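You operate a simulated robot arm through the tools that you are given. There is no shell and no other tool. Be economical: measure what you need, move in short steps, check, and stop when the job is done.

Carry out the task below with a simulated robot arm. There is one attempt and no reset: what you move stays moved.

TASK
Put one of the white day blocks from the long oak table on the green folder.
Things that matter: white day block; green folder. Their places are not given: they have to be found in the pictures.

It is judged by the outcome, as a careful person would: the job done as asked, and still so three seconds after it is handed in. It fails if anything else is knocked over, pushed out of place, dropped, spilled or broken.

THE ROBOT
A 6-joint arm with a two-finger parallel gripper, fixed in place. Base frame: the origin is at the foot of the arm, x ahead of it, y to its left, z up; the work surface is at about z = 0. Lengths are in mm, angles in rad, forces in N, time in s.
With the tool pointing down near the work surface it reaches from about 140 to 580 mm from the base axis. Its first joint turns from -1.152 to 1.152 rad. Payload 2.1 kg.
Tool frame: the origin (TCP) lies between the finger pads and is the grasp point; the fingertips stand 30 mm ahead of it; z points along the fingers, y is the line along which they close. The gripper opens to 94 mm. The fingers are 28 mm wide and 10 mm thick; the gripper's body (50 by 96 mm) begins 55 mm behind the TCP.
Orientation is told as [roll, pitch, yaw] about the base's x, y, z axes, in that order, counted from this pose: with the fingers straight down and closing along the base's y, the tool's x points along the base's -x, its y along +y and its z along -z.

THE INTERFACE
- The arm moves only by the tool arm_command. Its argument "moves" is a list that holds one entry, the list of rows, each a list of 4 numbers: the shift along the tool's x, y, z in m, then the turn about the tool's z in rad. In form: [[[dx, dy, dz, twist], ...]]. A call has 1 to 12 rows; each row shifts and turns the commanded pose from where the row before left it, along the tool's axes as they then stand. "gripper" is the opening, from 0 (shut) to 1 (fully open), set as the call begins (left out, the last holds). A row lasts 0.2 s, in which the tool goes at most 50 mm and 0.15 rad; a call with a longer step from one row to the next is refused whole, and so is a gripper value outside its range. A pose out of reach is approached as far as the arm can. The call stops where the force on the tool passes 40 N (or 10 N more than at its start, if that is more) or the arm is blocked; 0.2 s more then pass. The fingers move at their own pace (about 72 mm/s each) and stop on an object; they squeeze with about 33 N. The grip force told is the motor's: it shows also when the fingers shut on nothing. Time passes only in rows, and 0.2 s behind the last, so rows that do not move let the fingers close. It gives the time, the measured TCP pose, the force on the tool (base axes), the opening and the grip force at its end, in the units of the frame above (readings bear some noise).
- Cameras (640 x 400 px; columns grow to the right, rows downward): "scene" is fixed at [63.6, -383.5, 483.9]; the picture's right is [0.73, -0.68, 0.00], its down [-0.39, -0.41, -0.82] and it looks along [0.56, 0.60, -0.57] (base axes); focal length 238 px, centre (320, 200). "wrist" rides on the gripper at [-37, 0, -58] in the tool frame; the picture's right is [0.00, -1.00, 0.00], its down [0.97, 0.00, -0.24] and it looks along [0.24, 0.00, 0.97] (tool axes); focal length 218 px, centre (320, 200).
- get_image(camera): a new picture of that camera. No time passes.
- measure_at(camera, pixels): for up to 12 pixels [column, row] of the newest picture of that camera ("zoom" is the newest enlarged one), the place [x, y, z] in the base frame of the surface seen there, good to about 2 mm, but the place of the scene camera against the robot may be out by one fixed shift of up to 12 mm in any direction. No time passes.
- inspect(camera, box): a new picture of the part [left, top, right, bottom] of that camera's present view, enlarged. No time passes.
- sign_off(): hands the job in; it is judged then, once.

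Work in short steps. Measure before you move; look again where a grasp or a placing could have gone wrong, and mend it. You have 60 turns and 26 pictures in all, the two below and enlarged ones among them. Open the gripper and draw the arm clear of the work before you hand the job in, unless the task says otherwise; then end with one line.

The tools are called after "Emit:" as name(argument=value, ...) on one line, values as JSON. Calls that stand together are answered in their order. arm_command: Moves the arm, as the interface text tells. Its arguments: {"type":"object","properties":{"moves":{"type":"array","items":{"type":"array","items":{"type":"array","items":{"type":"number"}}}},"gripper":{"type":"number"}},"required":["moves"]} The other tools are called the same way: get_image (camera) takes a picture; measure_at (camera, pixels) gives the place of the surface under pixels of a picture; inspect (camera, box) takes an enlarged picture of a part of a camera's view; sign_off () hands the job in.

At the start:

```text
t: 0.0
eef_pos: [378.9, 91.9, 272.7]
tool_rot: [0.001, -0.001, 0.001]
force: [0.3, 0.3, -0.1]
width: 94.0
gripper_force: 0.0
```

scene: 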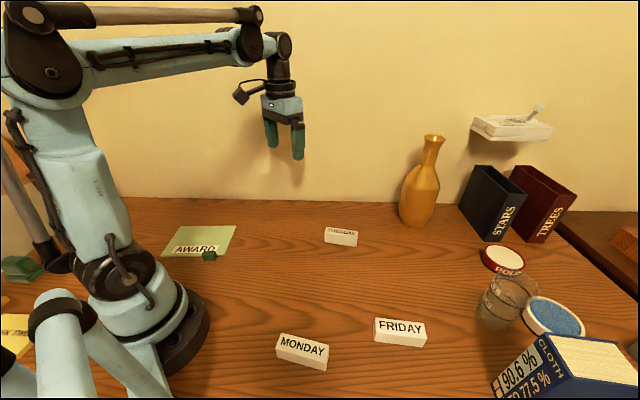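
wrist: 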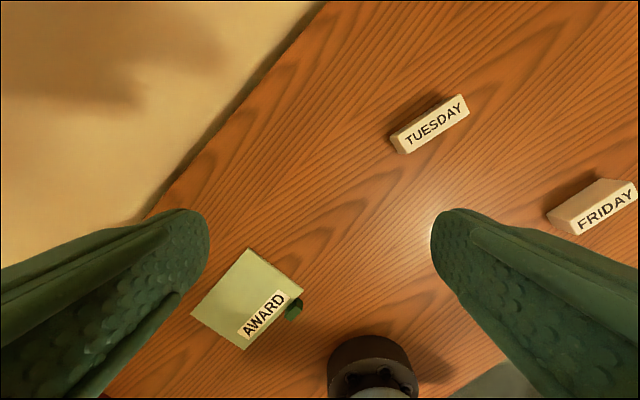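

The wrist picture shows TUESDAY at about (430,125), FRIDAY at (600,205) and a green sheet labelled AWARD at (250,300). I'll measure these and enlarge the green sheet.

Emit:
measure_at(camera="wrist", pixels=[[391, 135], [462, 96], [469, 113], [402, 152], [432, 125], [248, 249], [302, 291], [244, 349], [192, 313], [245, 290], [293, 310], [380, 140]])

Emit:
inspect(camera="scene", box=[140, 200, 380, 350])

Emit:
inspect(camera="scene", box=[0, 230, 160, 330])

```text
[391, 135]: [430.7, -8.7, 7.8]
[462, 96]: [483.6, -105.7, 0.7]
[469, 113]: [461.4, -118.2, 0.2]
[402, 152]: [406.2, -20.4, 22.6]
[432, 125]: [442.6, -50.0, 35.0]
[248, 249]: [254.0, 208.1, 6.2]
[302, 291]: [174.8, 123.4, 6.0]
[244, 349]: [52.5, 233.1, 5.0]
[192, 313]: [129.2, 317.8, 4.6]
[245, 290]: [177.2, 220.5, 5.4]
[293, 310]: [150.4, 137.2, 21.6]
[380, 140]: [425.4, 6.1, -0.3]
```

```text
2.67 times, centred on (260, 275) of scene
```

zoom: 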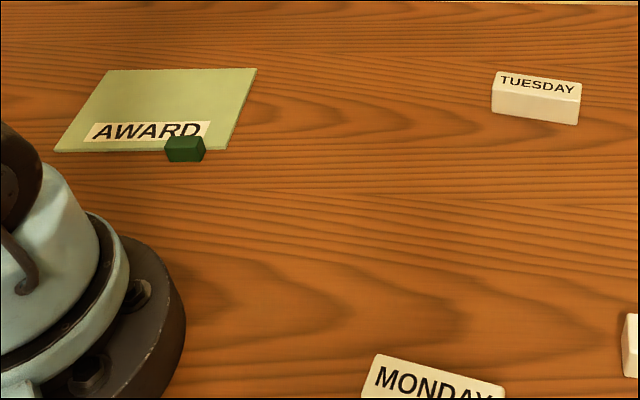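

```text
4.00 times, centred on (80, 280) of scene
```

zoom: 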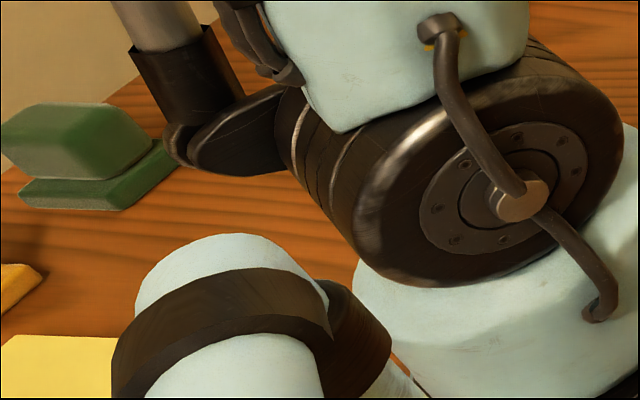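

The AWARD folder is centred near (152,220) with its top at z≈5, and a small dark green object sits on its edge at (150,137). I'll enlarge TUESDAY to get its exact geometry.

Emit:
inspect(camera="wrist", box=[370, 75, 498, 155])

```text
5.00 times, centred on (434, 115) of wrist
```

zoom: 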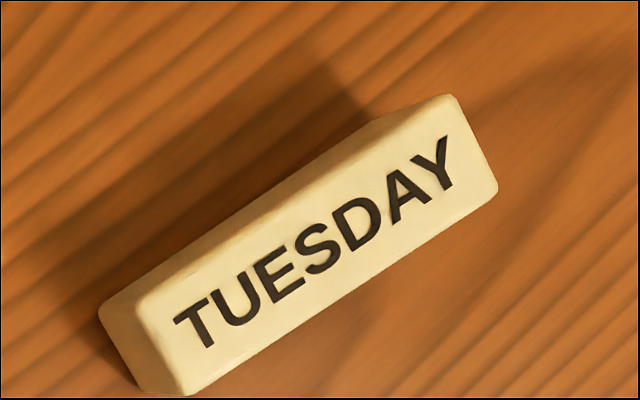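

Emit:
measure_at(camera="zoom", pixels=[[150, 305], [188, 385], [448, 105], [488, 185], [318, 245], [300, 200], [350, 275], [165, 345], [460, 150]])

```text
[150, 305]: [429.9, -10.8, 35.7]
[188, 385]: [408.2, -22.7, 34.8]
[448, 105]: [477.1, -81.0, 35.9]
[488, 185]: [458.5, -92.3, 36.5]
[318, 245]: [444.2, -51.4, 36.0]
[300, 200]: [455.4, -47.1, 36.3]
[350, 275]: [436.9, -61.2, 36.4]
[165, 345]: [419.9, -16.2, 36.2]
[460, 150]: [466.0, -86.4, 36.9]
```

The block is centred at (443.5,-51.8), top z≈36, about 86 × 25 mm, with its short axis along (0.825,0.565). I'll move above it at height and twist by 0.97.

Emit:
arm_command(moves=[[[-0.01615, -0.0359, 0, 0], [-0.01615, -0.0359, 0, 0], [-0.01615, -0.0359, 0, 0], [-0.01615, -0.0359, 0, 0], [0, 0, 0, 0.1386], [0, 0, 0, 0.1386], [0, 0, 0, 0.1386], [0, 0, 0, 0.1386], [0, 0, 0, 0.1386], [0, 0, 0, 0.1386], [0, 0, 0, 0.1386], [0, 0, 0, 0]]], gripper=1)

Emit:
arm_command(moves=[[[0, 0, 0.04, 0], [0, 0, 0.04, 0], [0, 0, 0.04, 0], [0, 0, 0, 0]]])

Emit:
get_image(camera="wrist")

```text
t: 2.6
eef_pos: [442.9, -51.2, 272.4]
tool_rot: [0.002, -0.002, -0.973]
force: [0.1, 0.1, -0.1]
width: 93.9
gripper_force: 0.0
```

```text
t: 3.6
eef_pos: [442.8, -51.8, 154.3]
tool_rot: [0.002, 0.001, -0.969]
force: [0.2, 0.4, 0.1]
width: 93.9
gripper_force: 0.0
```

```text
20 pictures are left
```

wrist: 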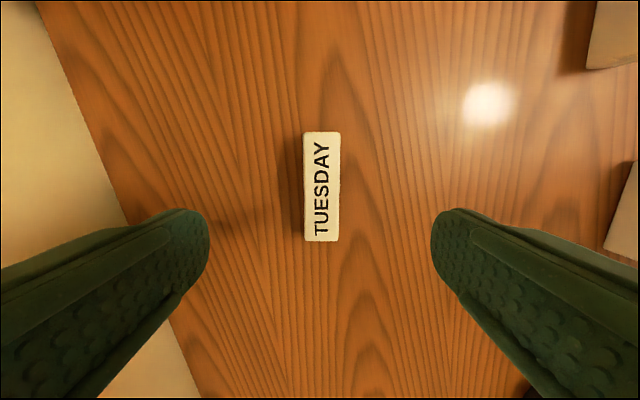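

The block is upright and centred between the fingers (column ≈322). I'll descend to z≈38 and close.

Emit:
arm_command(moves=[[[0, 0, 0.03, 0], [0, 0, 0.03, 0], [0, 0, 0.03, 0], [0, 0, 0.016, 0], [0, 0, 0.01, 0], [0, 0, 0, 0]]])

Emit:
get_image(camera="wrist")

```text
t: 5.0
eef_pos: [443.3, -52.3, 35.5]
tool_rot: [0.001, 0.0, -0.968]
force: [0.2, -0.7, 1.1]
width: 94.0
gripper_force: 0.1
```

```text
19 pictures are left
```

wrist: 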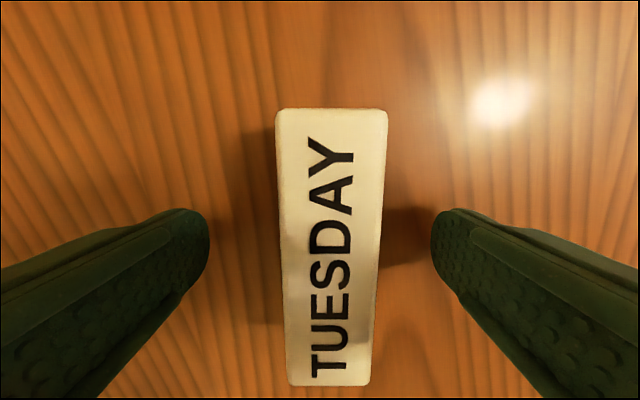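

The fingers straddle the block, which sits about 3 mm to the right. I'll correct that and close the gripper.

Emit:
arm_command(moves=[[[0, -0.003, 0, 0], [0, 0, 0, 0]]])

Emit:
arm_command(moves=[[[0, 0, 0, 0], [0, 0, 0, 0], [0, 0, 0, 0], [0, 0, 0, 0], [0, 0, 0, 0]]], gripper=0)

```text
t: 5.6
eef_pos: [442.1, -52.7, 35.7]
tool_rot: [0.002, -0.001, -0.969]
force: [0.3, 1.1, 0.1]
width: 93.8
gripper_force: 0.0
```

```text
t: 6.8
eef_pos: [441.0, -53.2, 36.1]
tool_rot: [0.002, 0.0, -0.97]
force: [0.8, -0.8, 0.5]
width: 33.6
gripper_force: 33.0
```

The grip holds at 33.6 mm with 33 N. I'll lift and check.

Emit:
arm_command(moves=[[[0, 0, -0.01, 0], [0, 0, -0.02, 0], [0, 0, -0.03, 0], [0, 0, -0.03, 0], [0, 0, -0.03, 0], [0, 0, 0, 0]]])

Emit:
get_image(camera="wrist")

```text
t: 8.2
eef_pos: [442.8, -53.3, 157.9]
tool_rot: [0.0, 0.0, -0.97]
force: [-1.1, 0.0, 0.6]
width: 0.0
gripper_force: 33.0
```

```text
18 pictures are left
```

wrist: 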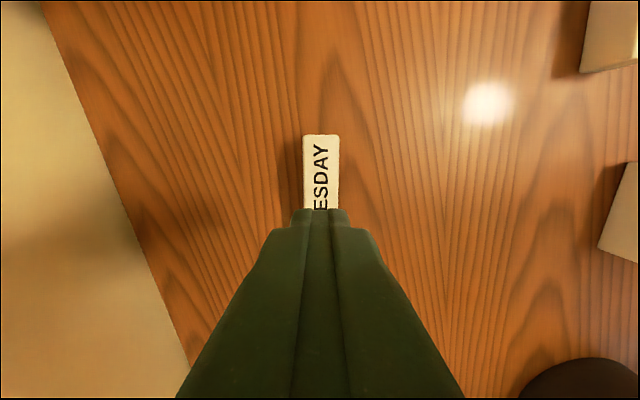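

The block slipped out; the gripper is shut on nothing and the block is still in place. I'll look at the shape of its sides.

Emit:
arm_command(moves=[[[0, 0, 0, 0], [0, 0, 0, 0], [0, 0, 0, 0], [0, 0, 0, 0]]], gripper=1)

Emit:
inspect(camera="scene", box=[308, 215, 372, 255])

Emit:
inspect(camera="wrist", box=[240, 110, 400, 260])

Emit:
inspect(camera="scene", box=[260, 300, 440, 380])

```text
t: 9.2
eef_pos: [442.3, -53.0, 157.5]
tool_rot: [0.002, 0.0, -0.971]
force: [-0.1, 0.6, -0.4]
width: 93.8
gripper_force: 0.0
```

```text
10.00 times, centred on (340, 235) of scene
```

zoom: 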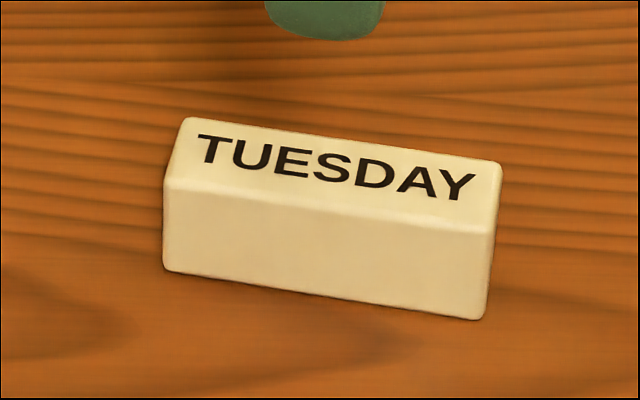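

```text
2.67 times, centred on (320, 185) of wrist
```

zoom: 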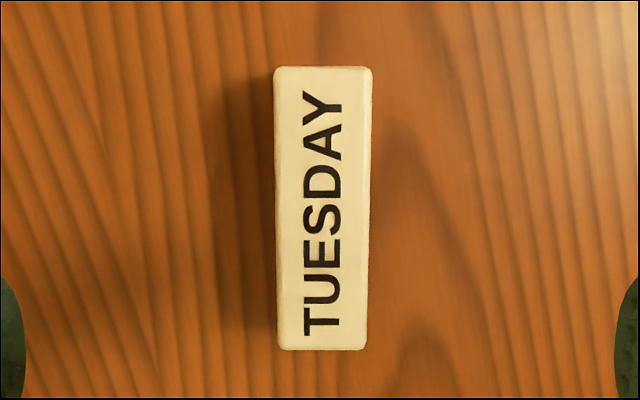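

```text
3.56 times, centred on (350, 340) of scene
```

zoom: 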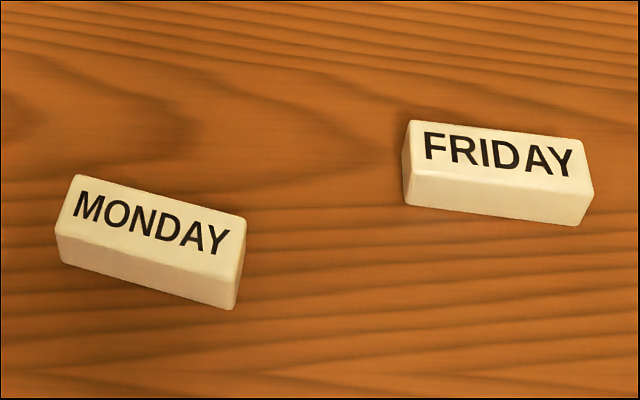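

The sides look nearly straight and the block hasn't shifted. I'll regrasp at the same spot and lift very gently, watching the readings for weight or slip.

Emit:
arm_command(moves=[[[0, 0, 0.03, 0], [0, 0, 0.03, 0], [0, 0, 0.03, 0], [0, 0, 0.02, 0], [0, 0, 0.012, 0], [0, 0, 0, 0]]])

Emit:
arm_command(moves=[[[0, 0, 0, 0], [0, 0, 0, 0], [0, 0, 0, 0], [0, 0, 0, 0], [0, 0, 0, 0], [0, 0, 0, 0]]], gripper=0)

Emit:
get_image(camera="wrist")

Emit:
arm_command(moves=[[[0, 0, -0.002, 0], [0, 0, -0.002, 0]]])

Emit:
arm_command(moves=[[[0, 0, -0.002, 0], [0, 0, -0.002, 0]]])

Emit:
get_image(camera="wrist")

```text
t: 10.6
eef_pos: [441.3, -51.9, 33.5]
tool_rot: [0.0, 0.0, -0.97]
force: [0.4, 0.3, 0.0]
width: 94.1
gripper_force: 0.1
```

```text
t: 12.0
eef_pos: [442.0, -51.7, 34.4]
tool_rot: [0.001, 0.0, -0.971]
force: [-0.2, 0.3, -0.4]
width: 33.5
gripper_force: 33.4
```

```text
14 pictures are left
```

wrist: 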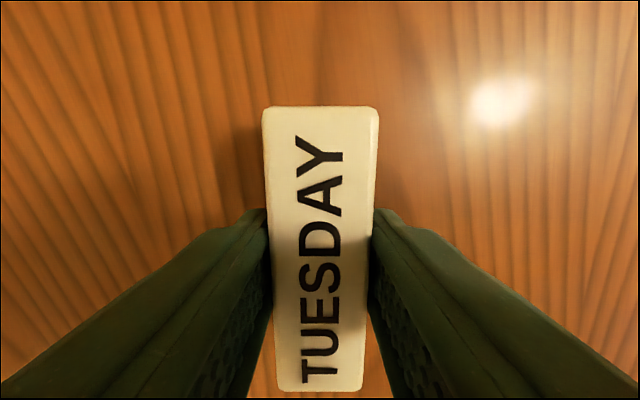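

```text
t: 12.6
eef_pos: [441.0, -52.4, 38.4]
tool_rot: [0.002, -0.001, -0.968]
force: [0.1, -0.1, -1.5]
width: 33.5
gripper_force: 33.2
```

```text
t: 13.2
eef_pos: [440.2, -52.2, 42.5]
tool_rot: [0.002, -0.001, -0.97]
force: [0.0, -0.4, -1.3]
width: 33.6
gripper_force: 33.3
```

```text
13 pictures are left
```

wrist: 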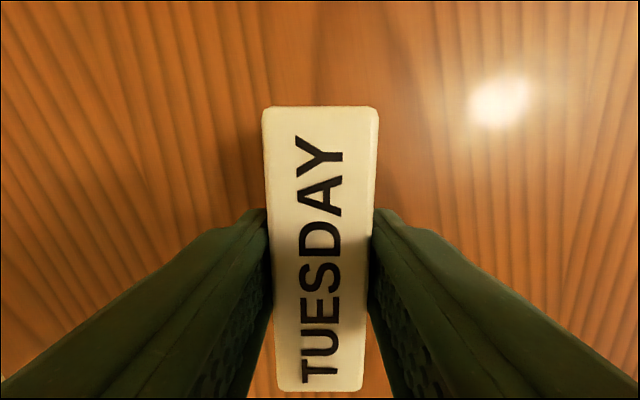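

This time the block came up with the fingers: the view is unchanged and about 1.4 N of weight shows. I'll lift slowly a little more and check it stays.

Emit:
arm_command(moves=[[[0, 0, -0.004, 0], [0, 0, -0.004, 0], [0, 0, -0.004, 0], [0, 0, -0.004, 0], [0, 0, -0.004, 0], [0, 0, 0, 0]]])

Emit:
get_image(camera="wrist")

```text
t: 14.6
eef_pos: [440.9, -52.7, 63.4]
tool_rot: [0.001, 0.0, -0.971]
force: [0.0, -0.5, -0.4]
width: 33.6
gripper_force: 32.8
```

```text
12 pictures are left
```

wrist: 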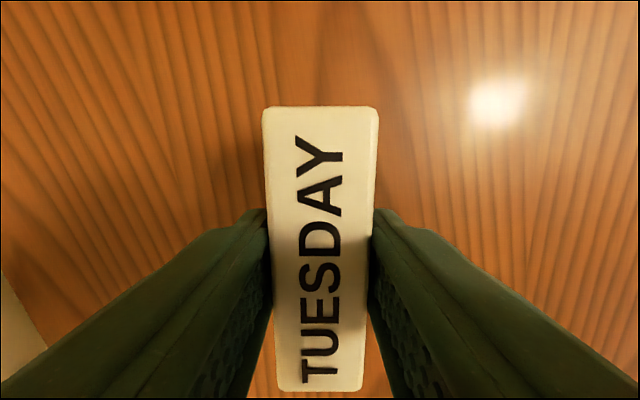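

It's held steadily with the bottom at about 29 mm. I'll carry it slowly along the straight line towards the folder; that line passes over nothing else.

Emit:
arm_command(moves=[[[0.003, -0.0006, 0, 0], [0.006, -0.0012, 0, 0], [0.009, -0.0018, 0, 0], [0.012, -0.0024, 0, 0], [0.012, -0.0024, 0, 0], [0.012, -0.0024, 0, 0], [0.012, -0.0024, 0, 0], [0.012, -0.0024, 0, 0], [0.012, -0.0024, 0, 0], [0.009, -0.0018, 0, 0], [0.006, -0.0012, 0, 0], [0.003, -0.0006, 0, 0]]])

Emit:
get_image(camera="wrist")

```text
t: 17.2
eef_pos: [361.1, 25.8, 62.6]
tool_rot: [0.003, 0.0, -0.972]
force: [0.3, 0.6, -1.1]
width: 33.4
gripper_force: 32.4
```

```text
11 pictures are left
```

wrist: 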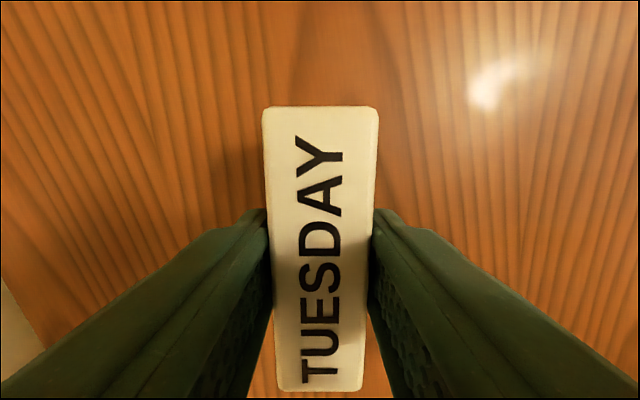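

The hold is unchanged, so I'll continue.

Emit:
arm_command(moves=[[[0.003, -0.0006, 0, 0], [0.006, -0.0012, 0, 0], [0.009, -0.0018, 0, 0], [0.012, -0.0024, 0, 0], [0.012, -0.0024, 0, 0], [0.012, -0.0024, 0, 0], [0.012, -0.0024, 0, 0], [0.012, -0.0024, 0, 0], [0.012, -0.0024, 0, 0], [0.009, -0.0018, 0, 0], [0.006, -0.0012, 0, 0], [0.003, -0.0006, 0, 0]]])

Emit:
arm_command(moves=[[[0.003, -0.0006, 0, 0], [0.006, -0.0012, 0, 0], [0.009, -0.0018, 0, 0], [0.012, -0.0024, 0, 0], [0.012, -0.0024, 0, 0], [0.012, -0.0024, 0, 0], [0.012, -0.0024, 0, 0], [0.012, -0.0024, 0, 0], [0.012, -0.0024, 0, 0], [0.009, -0.0018, 0, 0], [0.006, -0.0012, 0, 0], [0.003, -0.0006, 0, 0]]])

Emit:
get_image(camera="wrist")

Emit:
get_image(camera="scene")

```text
t: 19.8
eef_pos: [282.9, 100.2, 61.6]
tool_rot: [0.001, 0.0, -0.971]
force: [-0.2, 0.4, -0.4]
width: 33.4
gripper_force: 32.5
```

```text
t: 22.4
eef_pos: [204.2, 178.4, 62.2]
tool_rot: [0.002, -0.001, -0.97]
force: [0.8, -0.4, -0.6]
width: 33.6
gripper_force: 32.6
```

```text
10 pictures are left
```

wrist: 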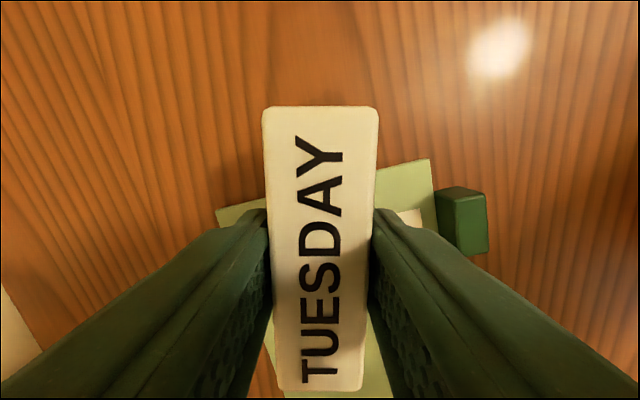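

```text
9 pictures are left
```

scene: 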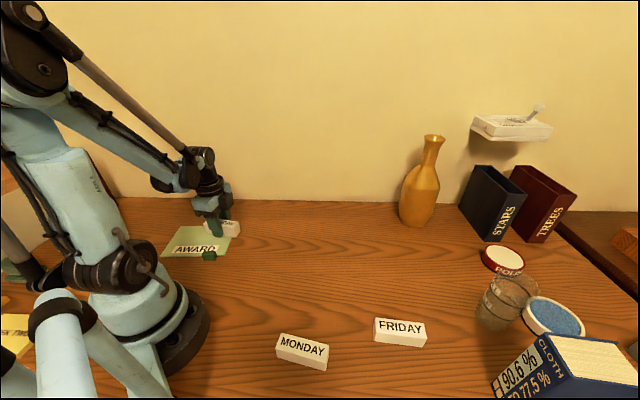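

The folder's near corners show at (217,210) and (430,160), with the green object beside it at (460,220). I'll measure them up close.

Emit:
measure_at(camera="wrist", pixels=[[222, 213], [427, 164], [440, 190], [458, 200], [484, 194], [488, 250], [320, 250]])

```text
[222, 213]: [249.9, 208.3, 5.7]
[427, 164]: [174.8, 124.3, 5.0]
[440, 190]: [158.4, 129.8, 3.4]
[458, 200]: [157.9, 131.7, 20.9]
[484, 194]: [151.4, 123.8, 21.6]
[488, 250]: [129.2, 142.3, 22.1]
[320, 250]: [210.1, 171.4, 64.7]
```

The numbers agree with before. I'll move the last stretch to about (155,228) over the folder's centre.

Emit:
arm_command(moves=[[[0.004, -0.0007, 0, 0], [0.008, -0.0015, 0, 0], [0.012, -0.0022, 0, 0], [0.012, -0.0022, 0, 0], [0.012, -0.0022, 0, 0], [0.01, -0.0018, 0, 0], [0.007, -0.0013, 0, 0], [0.0037, -0.0007, 0, 0], [0, 0, 0, 0]]])

Emit:
get_image(camera="wrist")

```text
t: 24.4
eef_pos: [155.0, 227.3, 63.1]
tool_rot: [0.001, -0.002, -0.97]
force: [-0.6, 0.2, -0.7]
width: 33.6
gripper_force: 32.7
```

```text
8 pictures are left
```

wrist: 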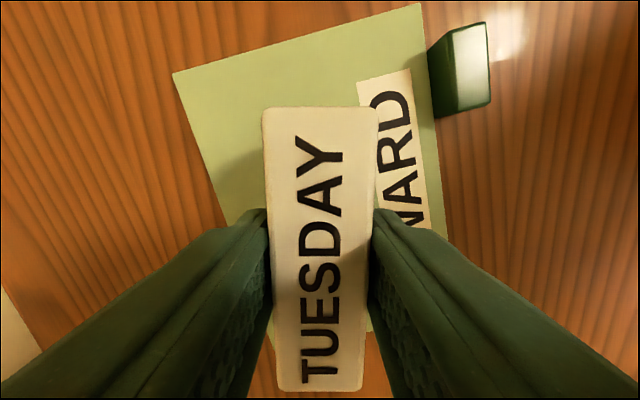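

Block is over the middle of the folder. It was grasped with TCP at 34.4 on the table, so on the folder it should rest at TCP ≈ 40; I'll lower gently by 22.5 mm.

Emit:
arm_command(moves=[[[0, 0, 0.004, 0], [0, 0, 0.005, 0], [0, 0, 0.005, 0], [0, 0, 0.004, 0], [0, 0, 0.003, 0], [0, 0, 0.0015, 0], [0, 0, 0, 0]]])

```text
t: 26.0
eef_pos: [154.9, 227.9, 40.4]
tool_rot: [0.005, 0.001, -0.969]
force: [0.0, 0.5, -0.6]
width: 33.8
gripper_force: 32.8
```

Emit:
arm_command(moves=[[[0, 0, 0.0007, 0], [0, 0, 0, 0]]])

```text
t: 26.6
eef_pos: [154.5, 228.6, 39.3]
tool_rot: [0.001, -0.001, -0.969]
force: [0.2, 0.1, -0.2]
width: 33.7
gripper_force: 33.2
```

No contact force has shown yet; I'll keep lowering in small steps.

Emit:
arm_command(moves=[[[0, 0, 0.0007, 0], [0, 0, 0, 0]]])

Emit:
arm_command(moves=[[[0, 0, 0.0007, 0], [0, 0, 0, 0]]])

```text
t: 27.2
eef_pos: [155.1, 226.6, 38.6]
tool_rot: [0.004, 0.0, -0.972]
force: [0.2, -0.7, -0.9]
width: 33.7
gripper_force: 33.2
```

```text
t: 27.8
eef_pos: [155.5, 227.1, 38.6]
tool_rot: [0.002, 0.001, -0.968]
force: [-1.0, -1.0, 26.7]
width: 33.6
gripper_force: 33.5
```

Contact is clear (26.7 N), so the block is on the folder. I'll ease up 0.5 mm, open partway and check before rising.

Emit:
arm_command(moves=[[[0, 0, -0.0005, 0], [0, 0, 0, 0]]])

Emit:
arm_command(moves=[[[0, 0, 0, 0], [0, 0, 0, 0], [0, 0, 0, 0], [0, 0, 0, 0]]], gripper=0.75)

Emit:
arm_command(moves=[[[0, 0, -0.01, 0], [0, 0, -0.02, 0], [0, 0, -0.03, 0], [0, 0, -0.04, 0], [0, 0, -0.04, 0], [0, 0, -0.04, 0], [0, 0, 0, 0]]])

Emit:
get_image(camera="wrist")

Emit:
get_image(camera="scene")

```text
t: 28.4
eef_pos: [154.9, 227.7, 38.4]
tool_rot: [0.002, -0.002, -0.969]
force: [0.6, 0.2, 0.1]
width: 33.8
gripper_force: 33.0
```

```text
t: 29.4
eef_pos: [156.1, 227.5, 37.5]
tool_rot: [0.003, 0.003, -0.969]
force: [0.1, -1.0, -0.4]
width: 70.6
gripper_force: 0.1
```

```text
t: 31.0
eef_pos: [154.5, 227.2, 219.1]
tool_rot: [0.001, 0.0, -0.968]
force: [-0.1, 0.5, 0.4]
width: 70.7
gripper_force: 0.1
```

```text
7 pictures are left
```

wrist: 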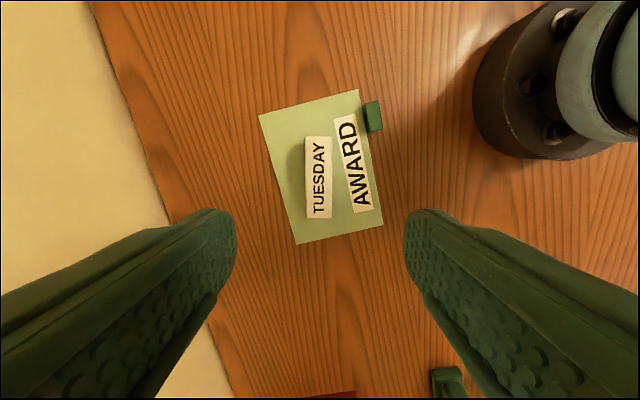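

```text
6 pictures are left
```

scene: 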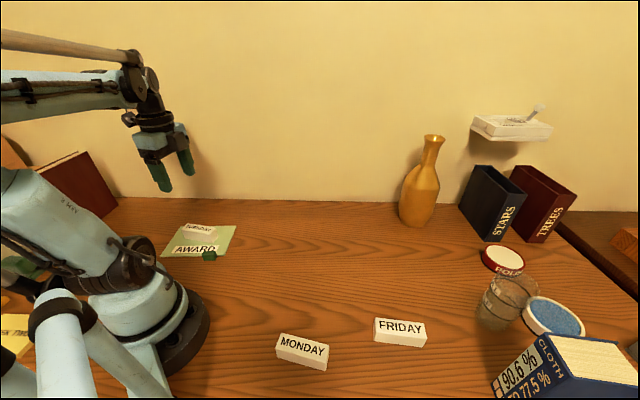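

TUESDAY lies flat wholly on the folder, the folder and its green object look unmoved, and the arm is open and well clear above. I'll hand it in.

Emit:
sign_off()

```text
The job is handed in.
```

The white TUESDAY block now lies flat on the green AWARD folder. My first lift slipped and left the block in place. The second held, and the last pictures show nothing else disturbed.
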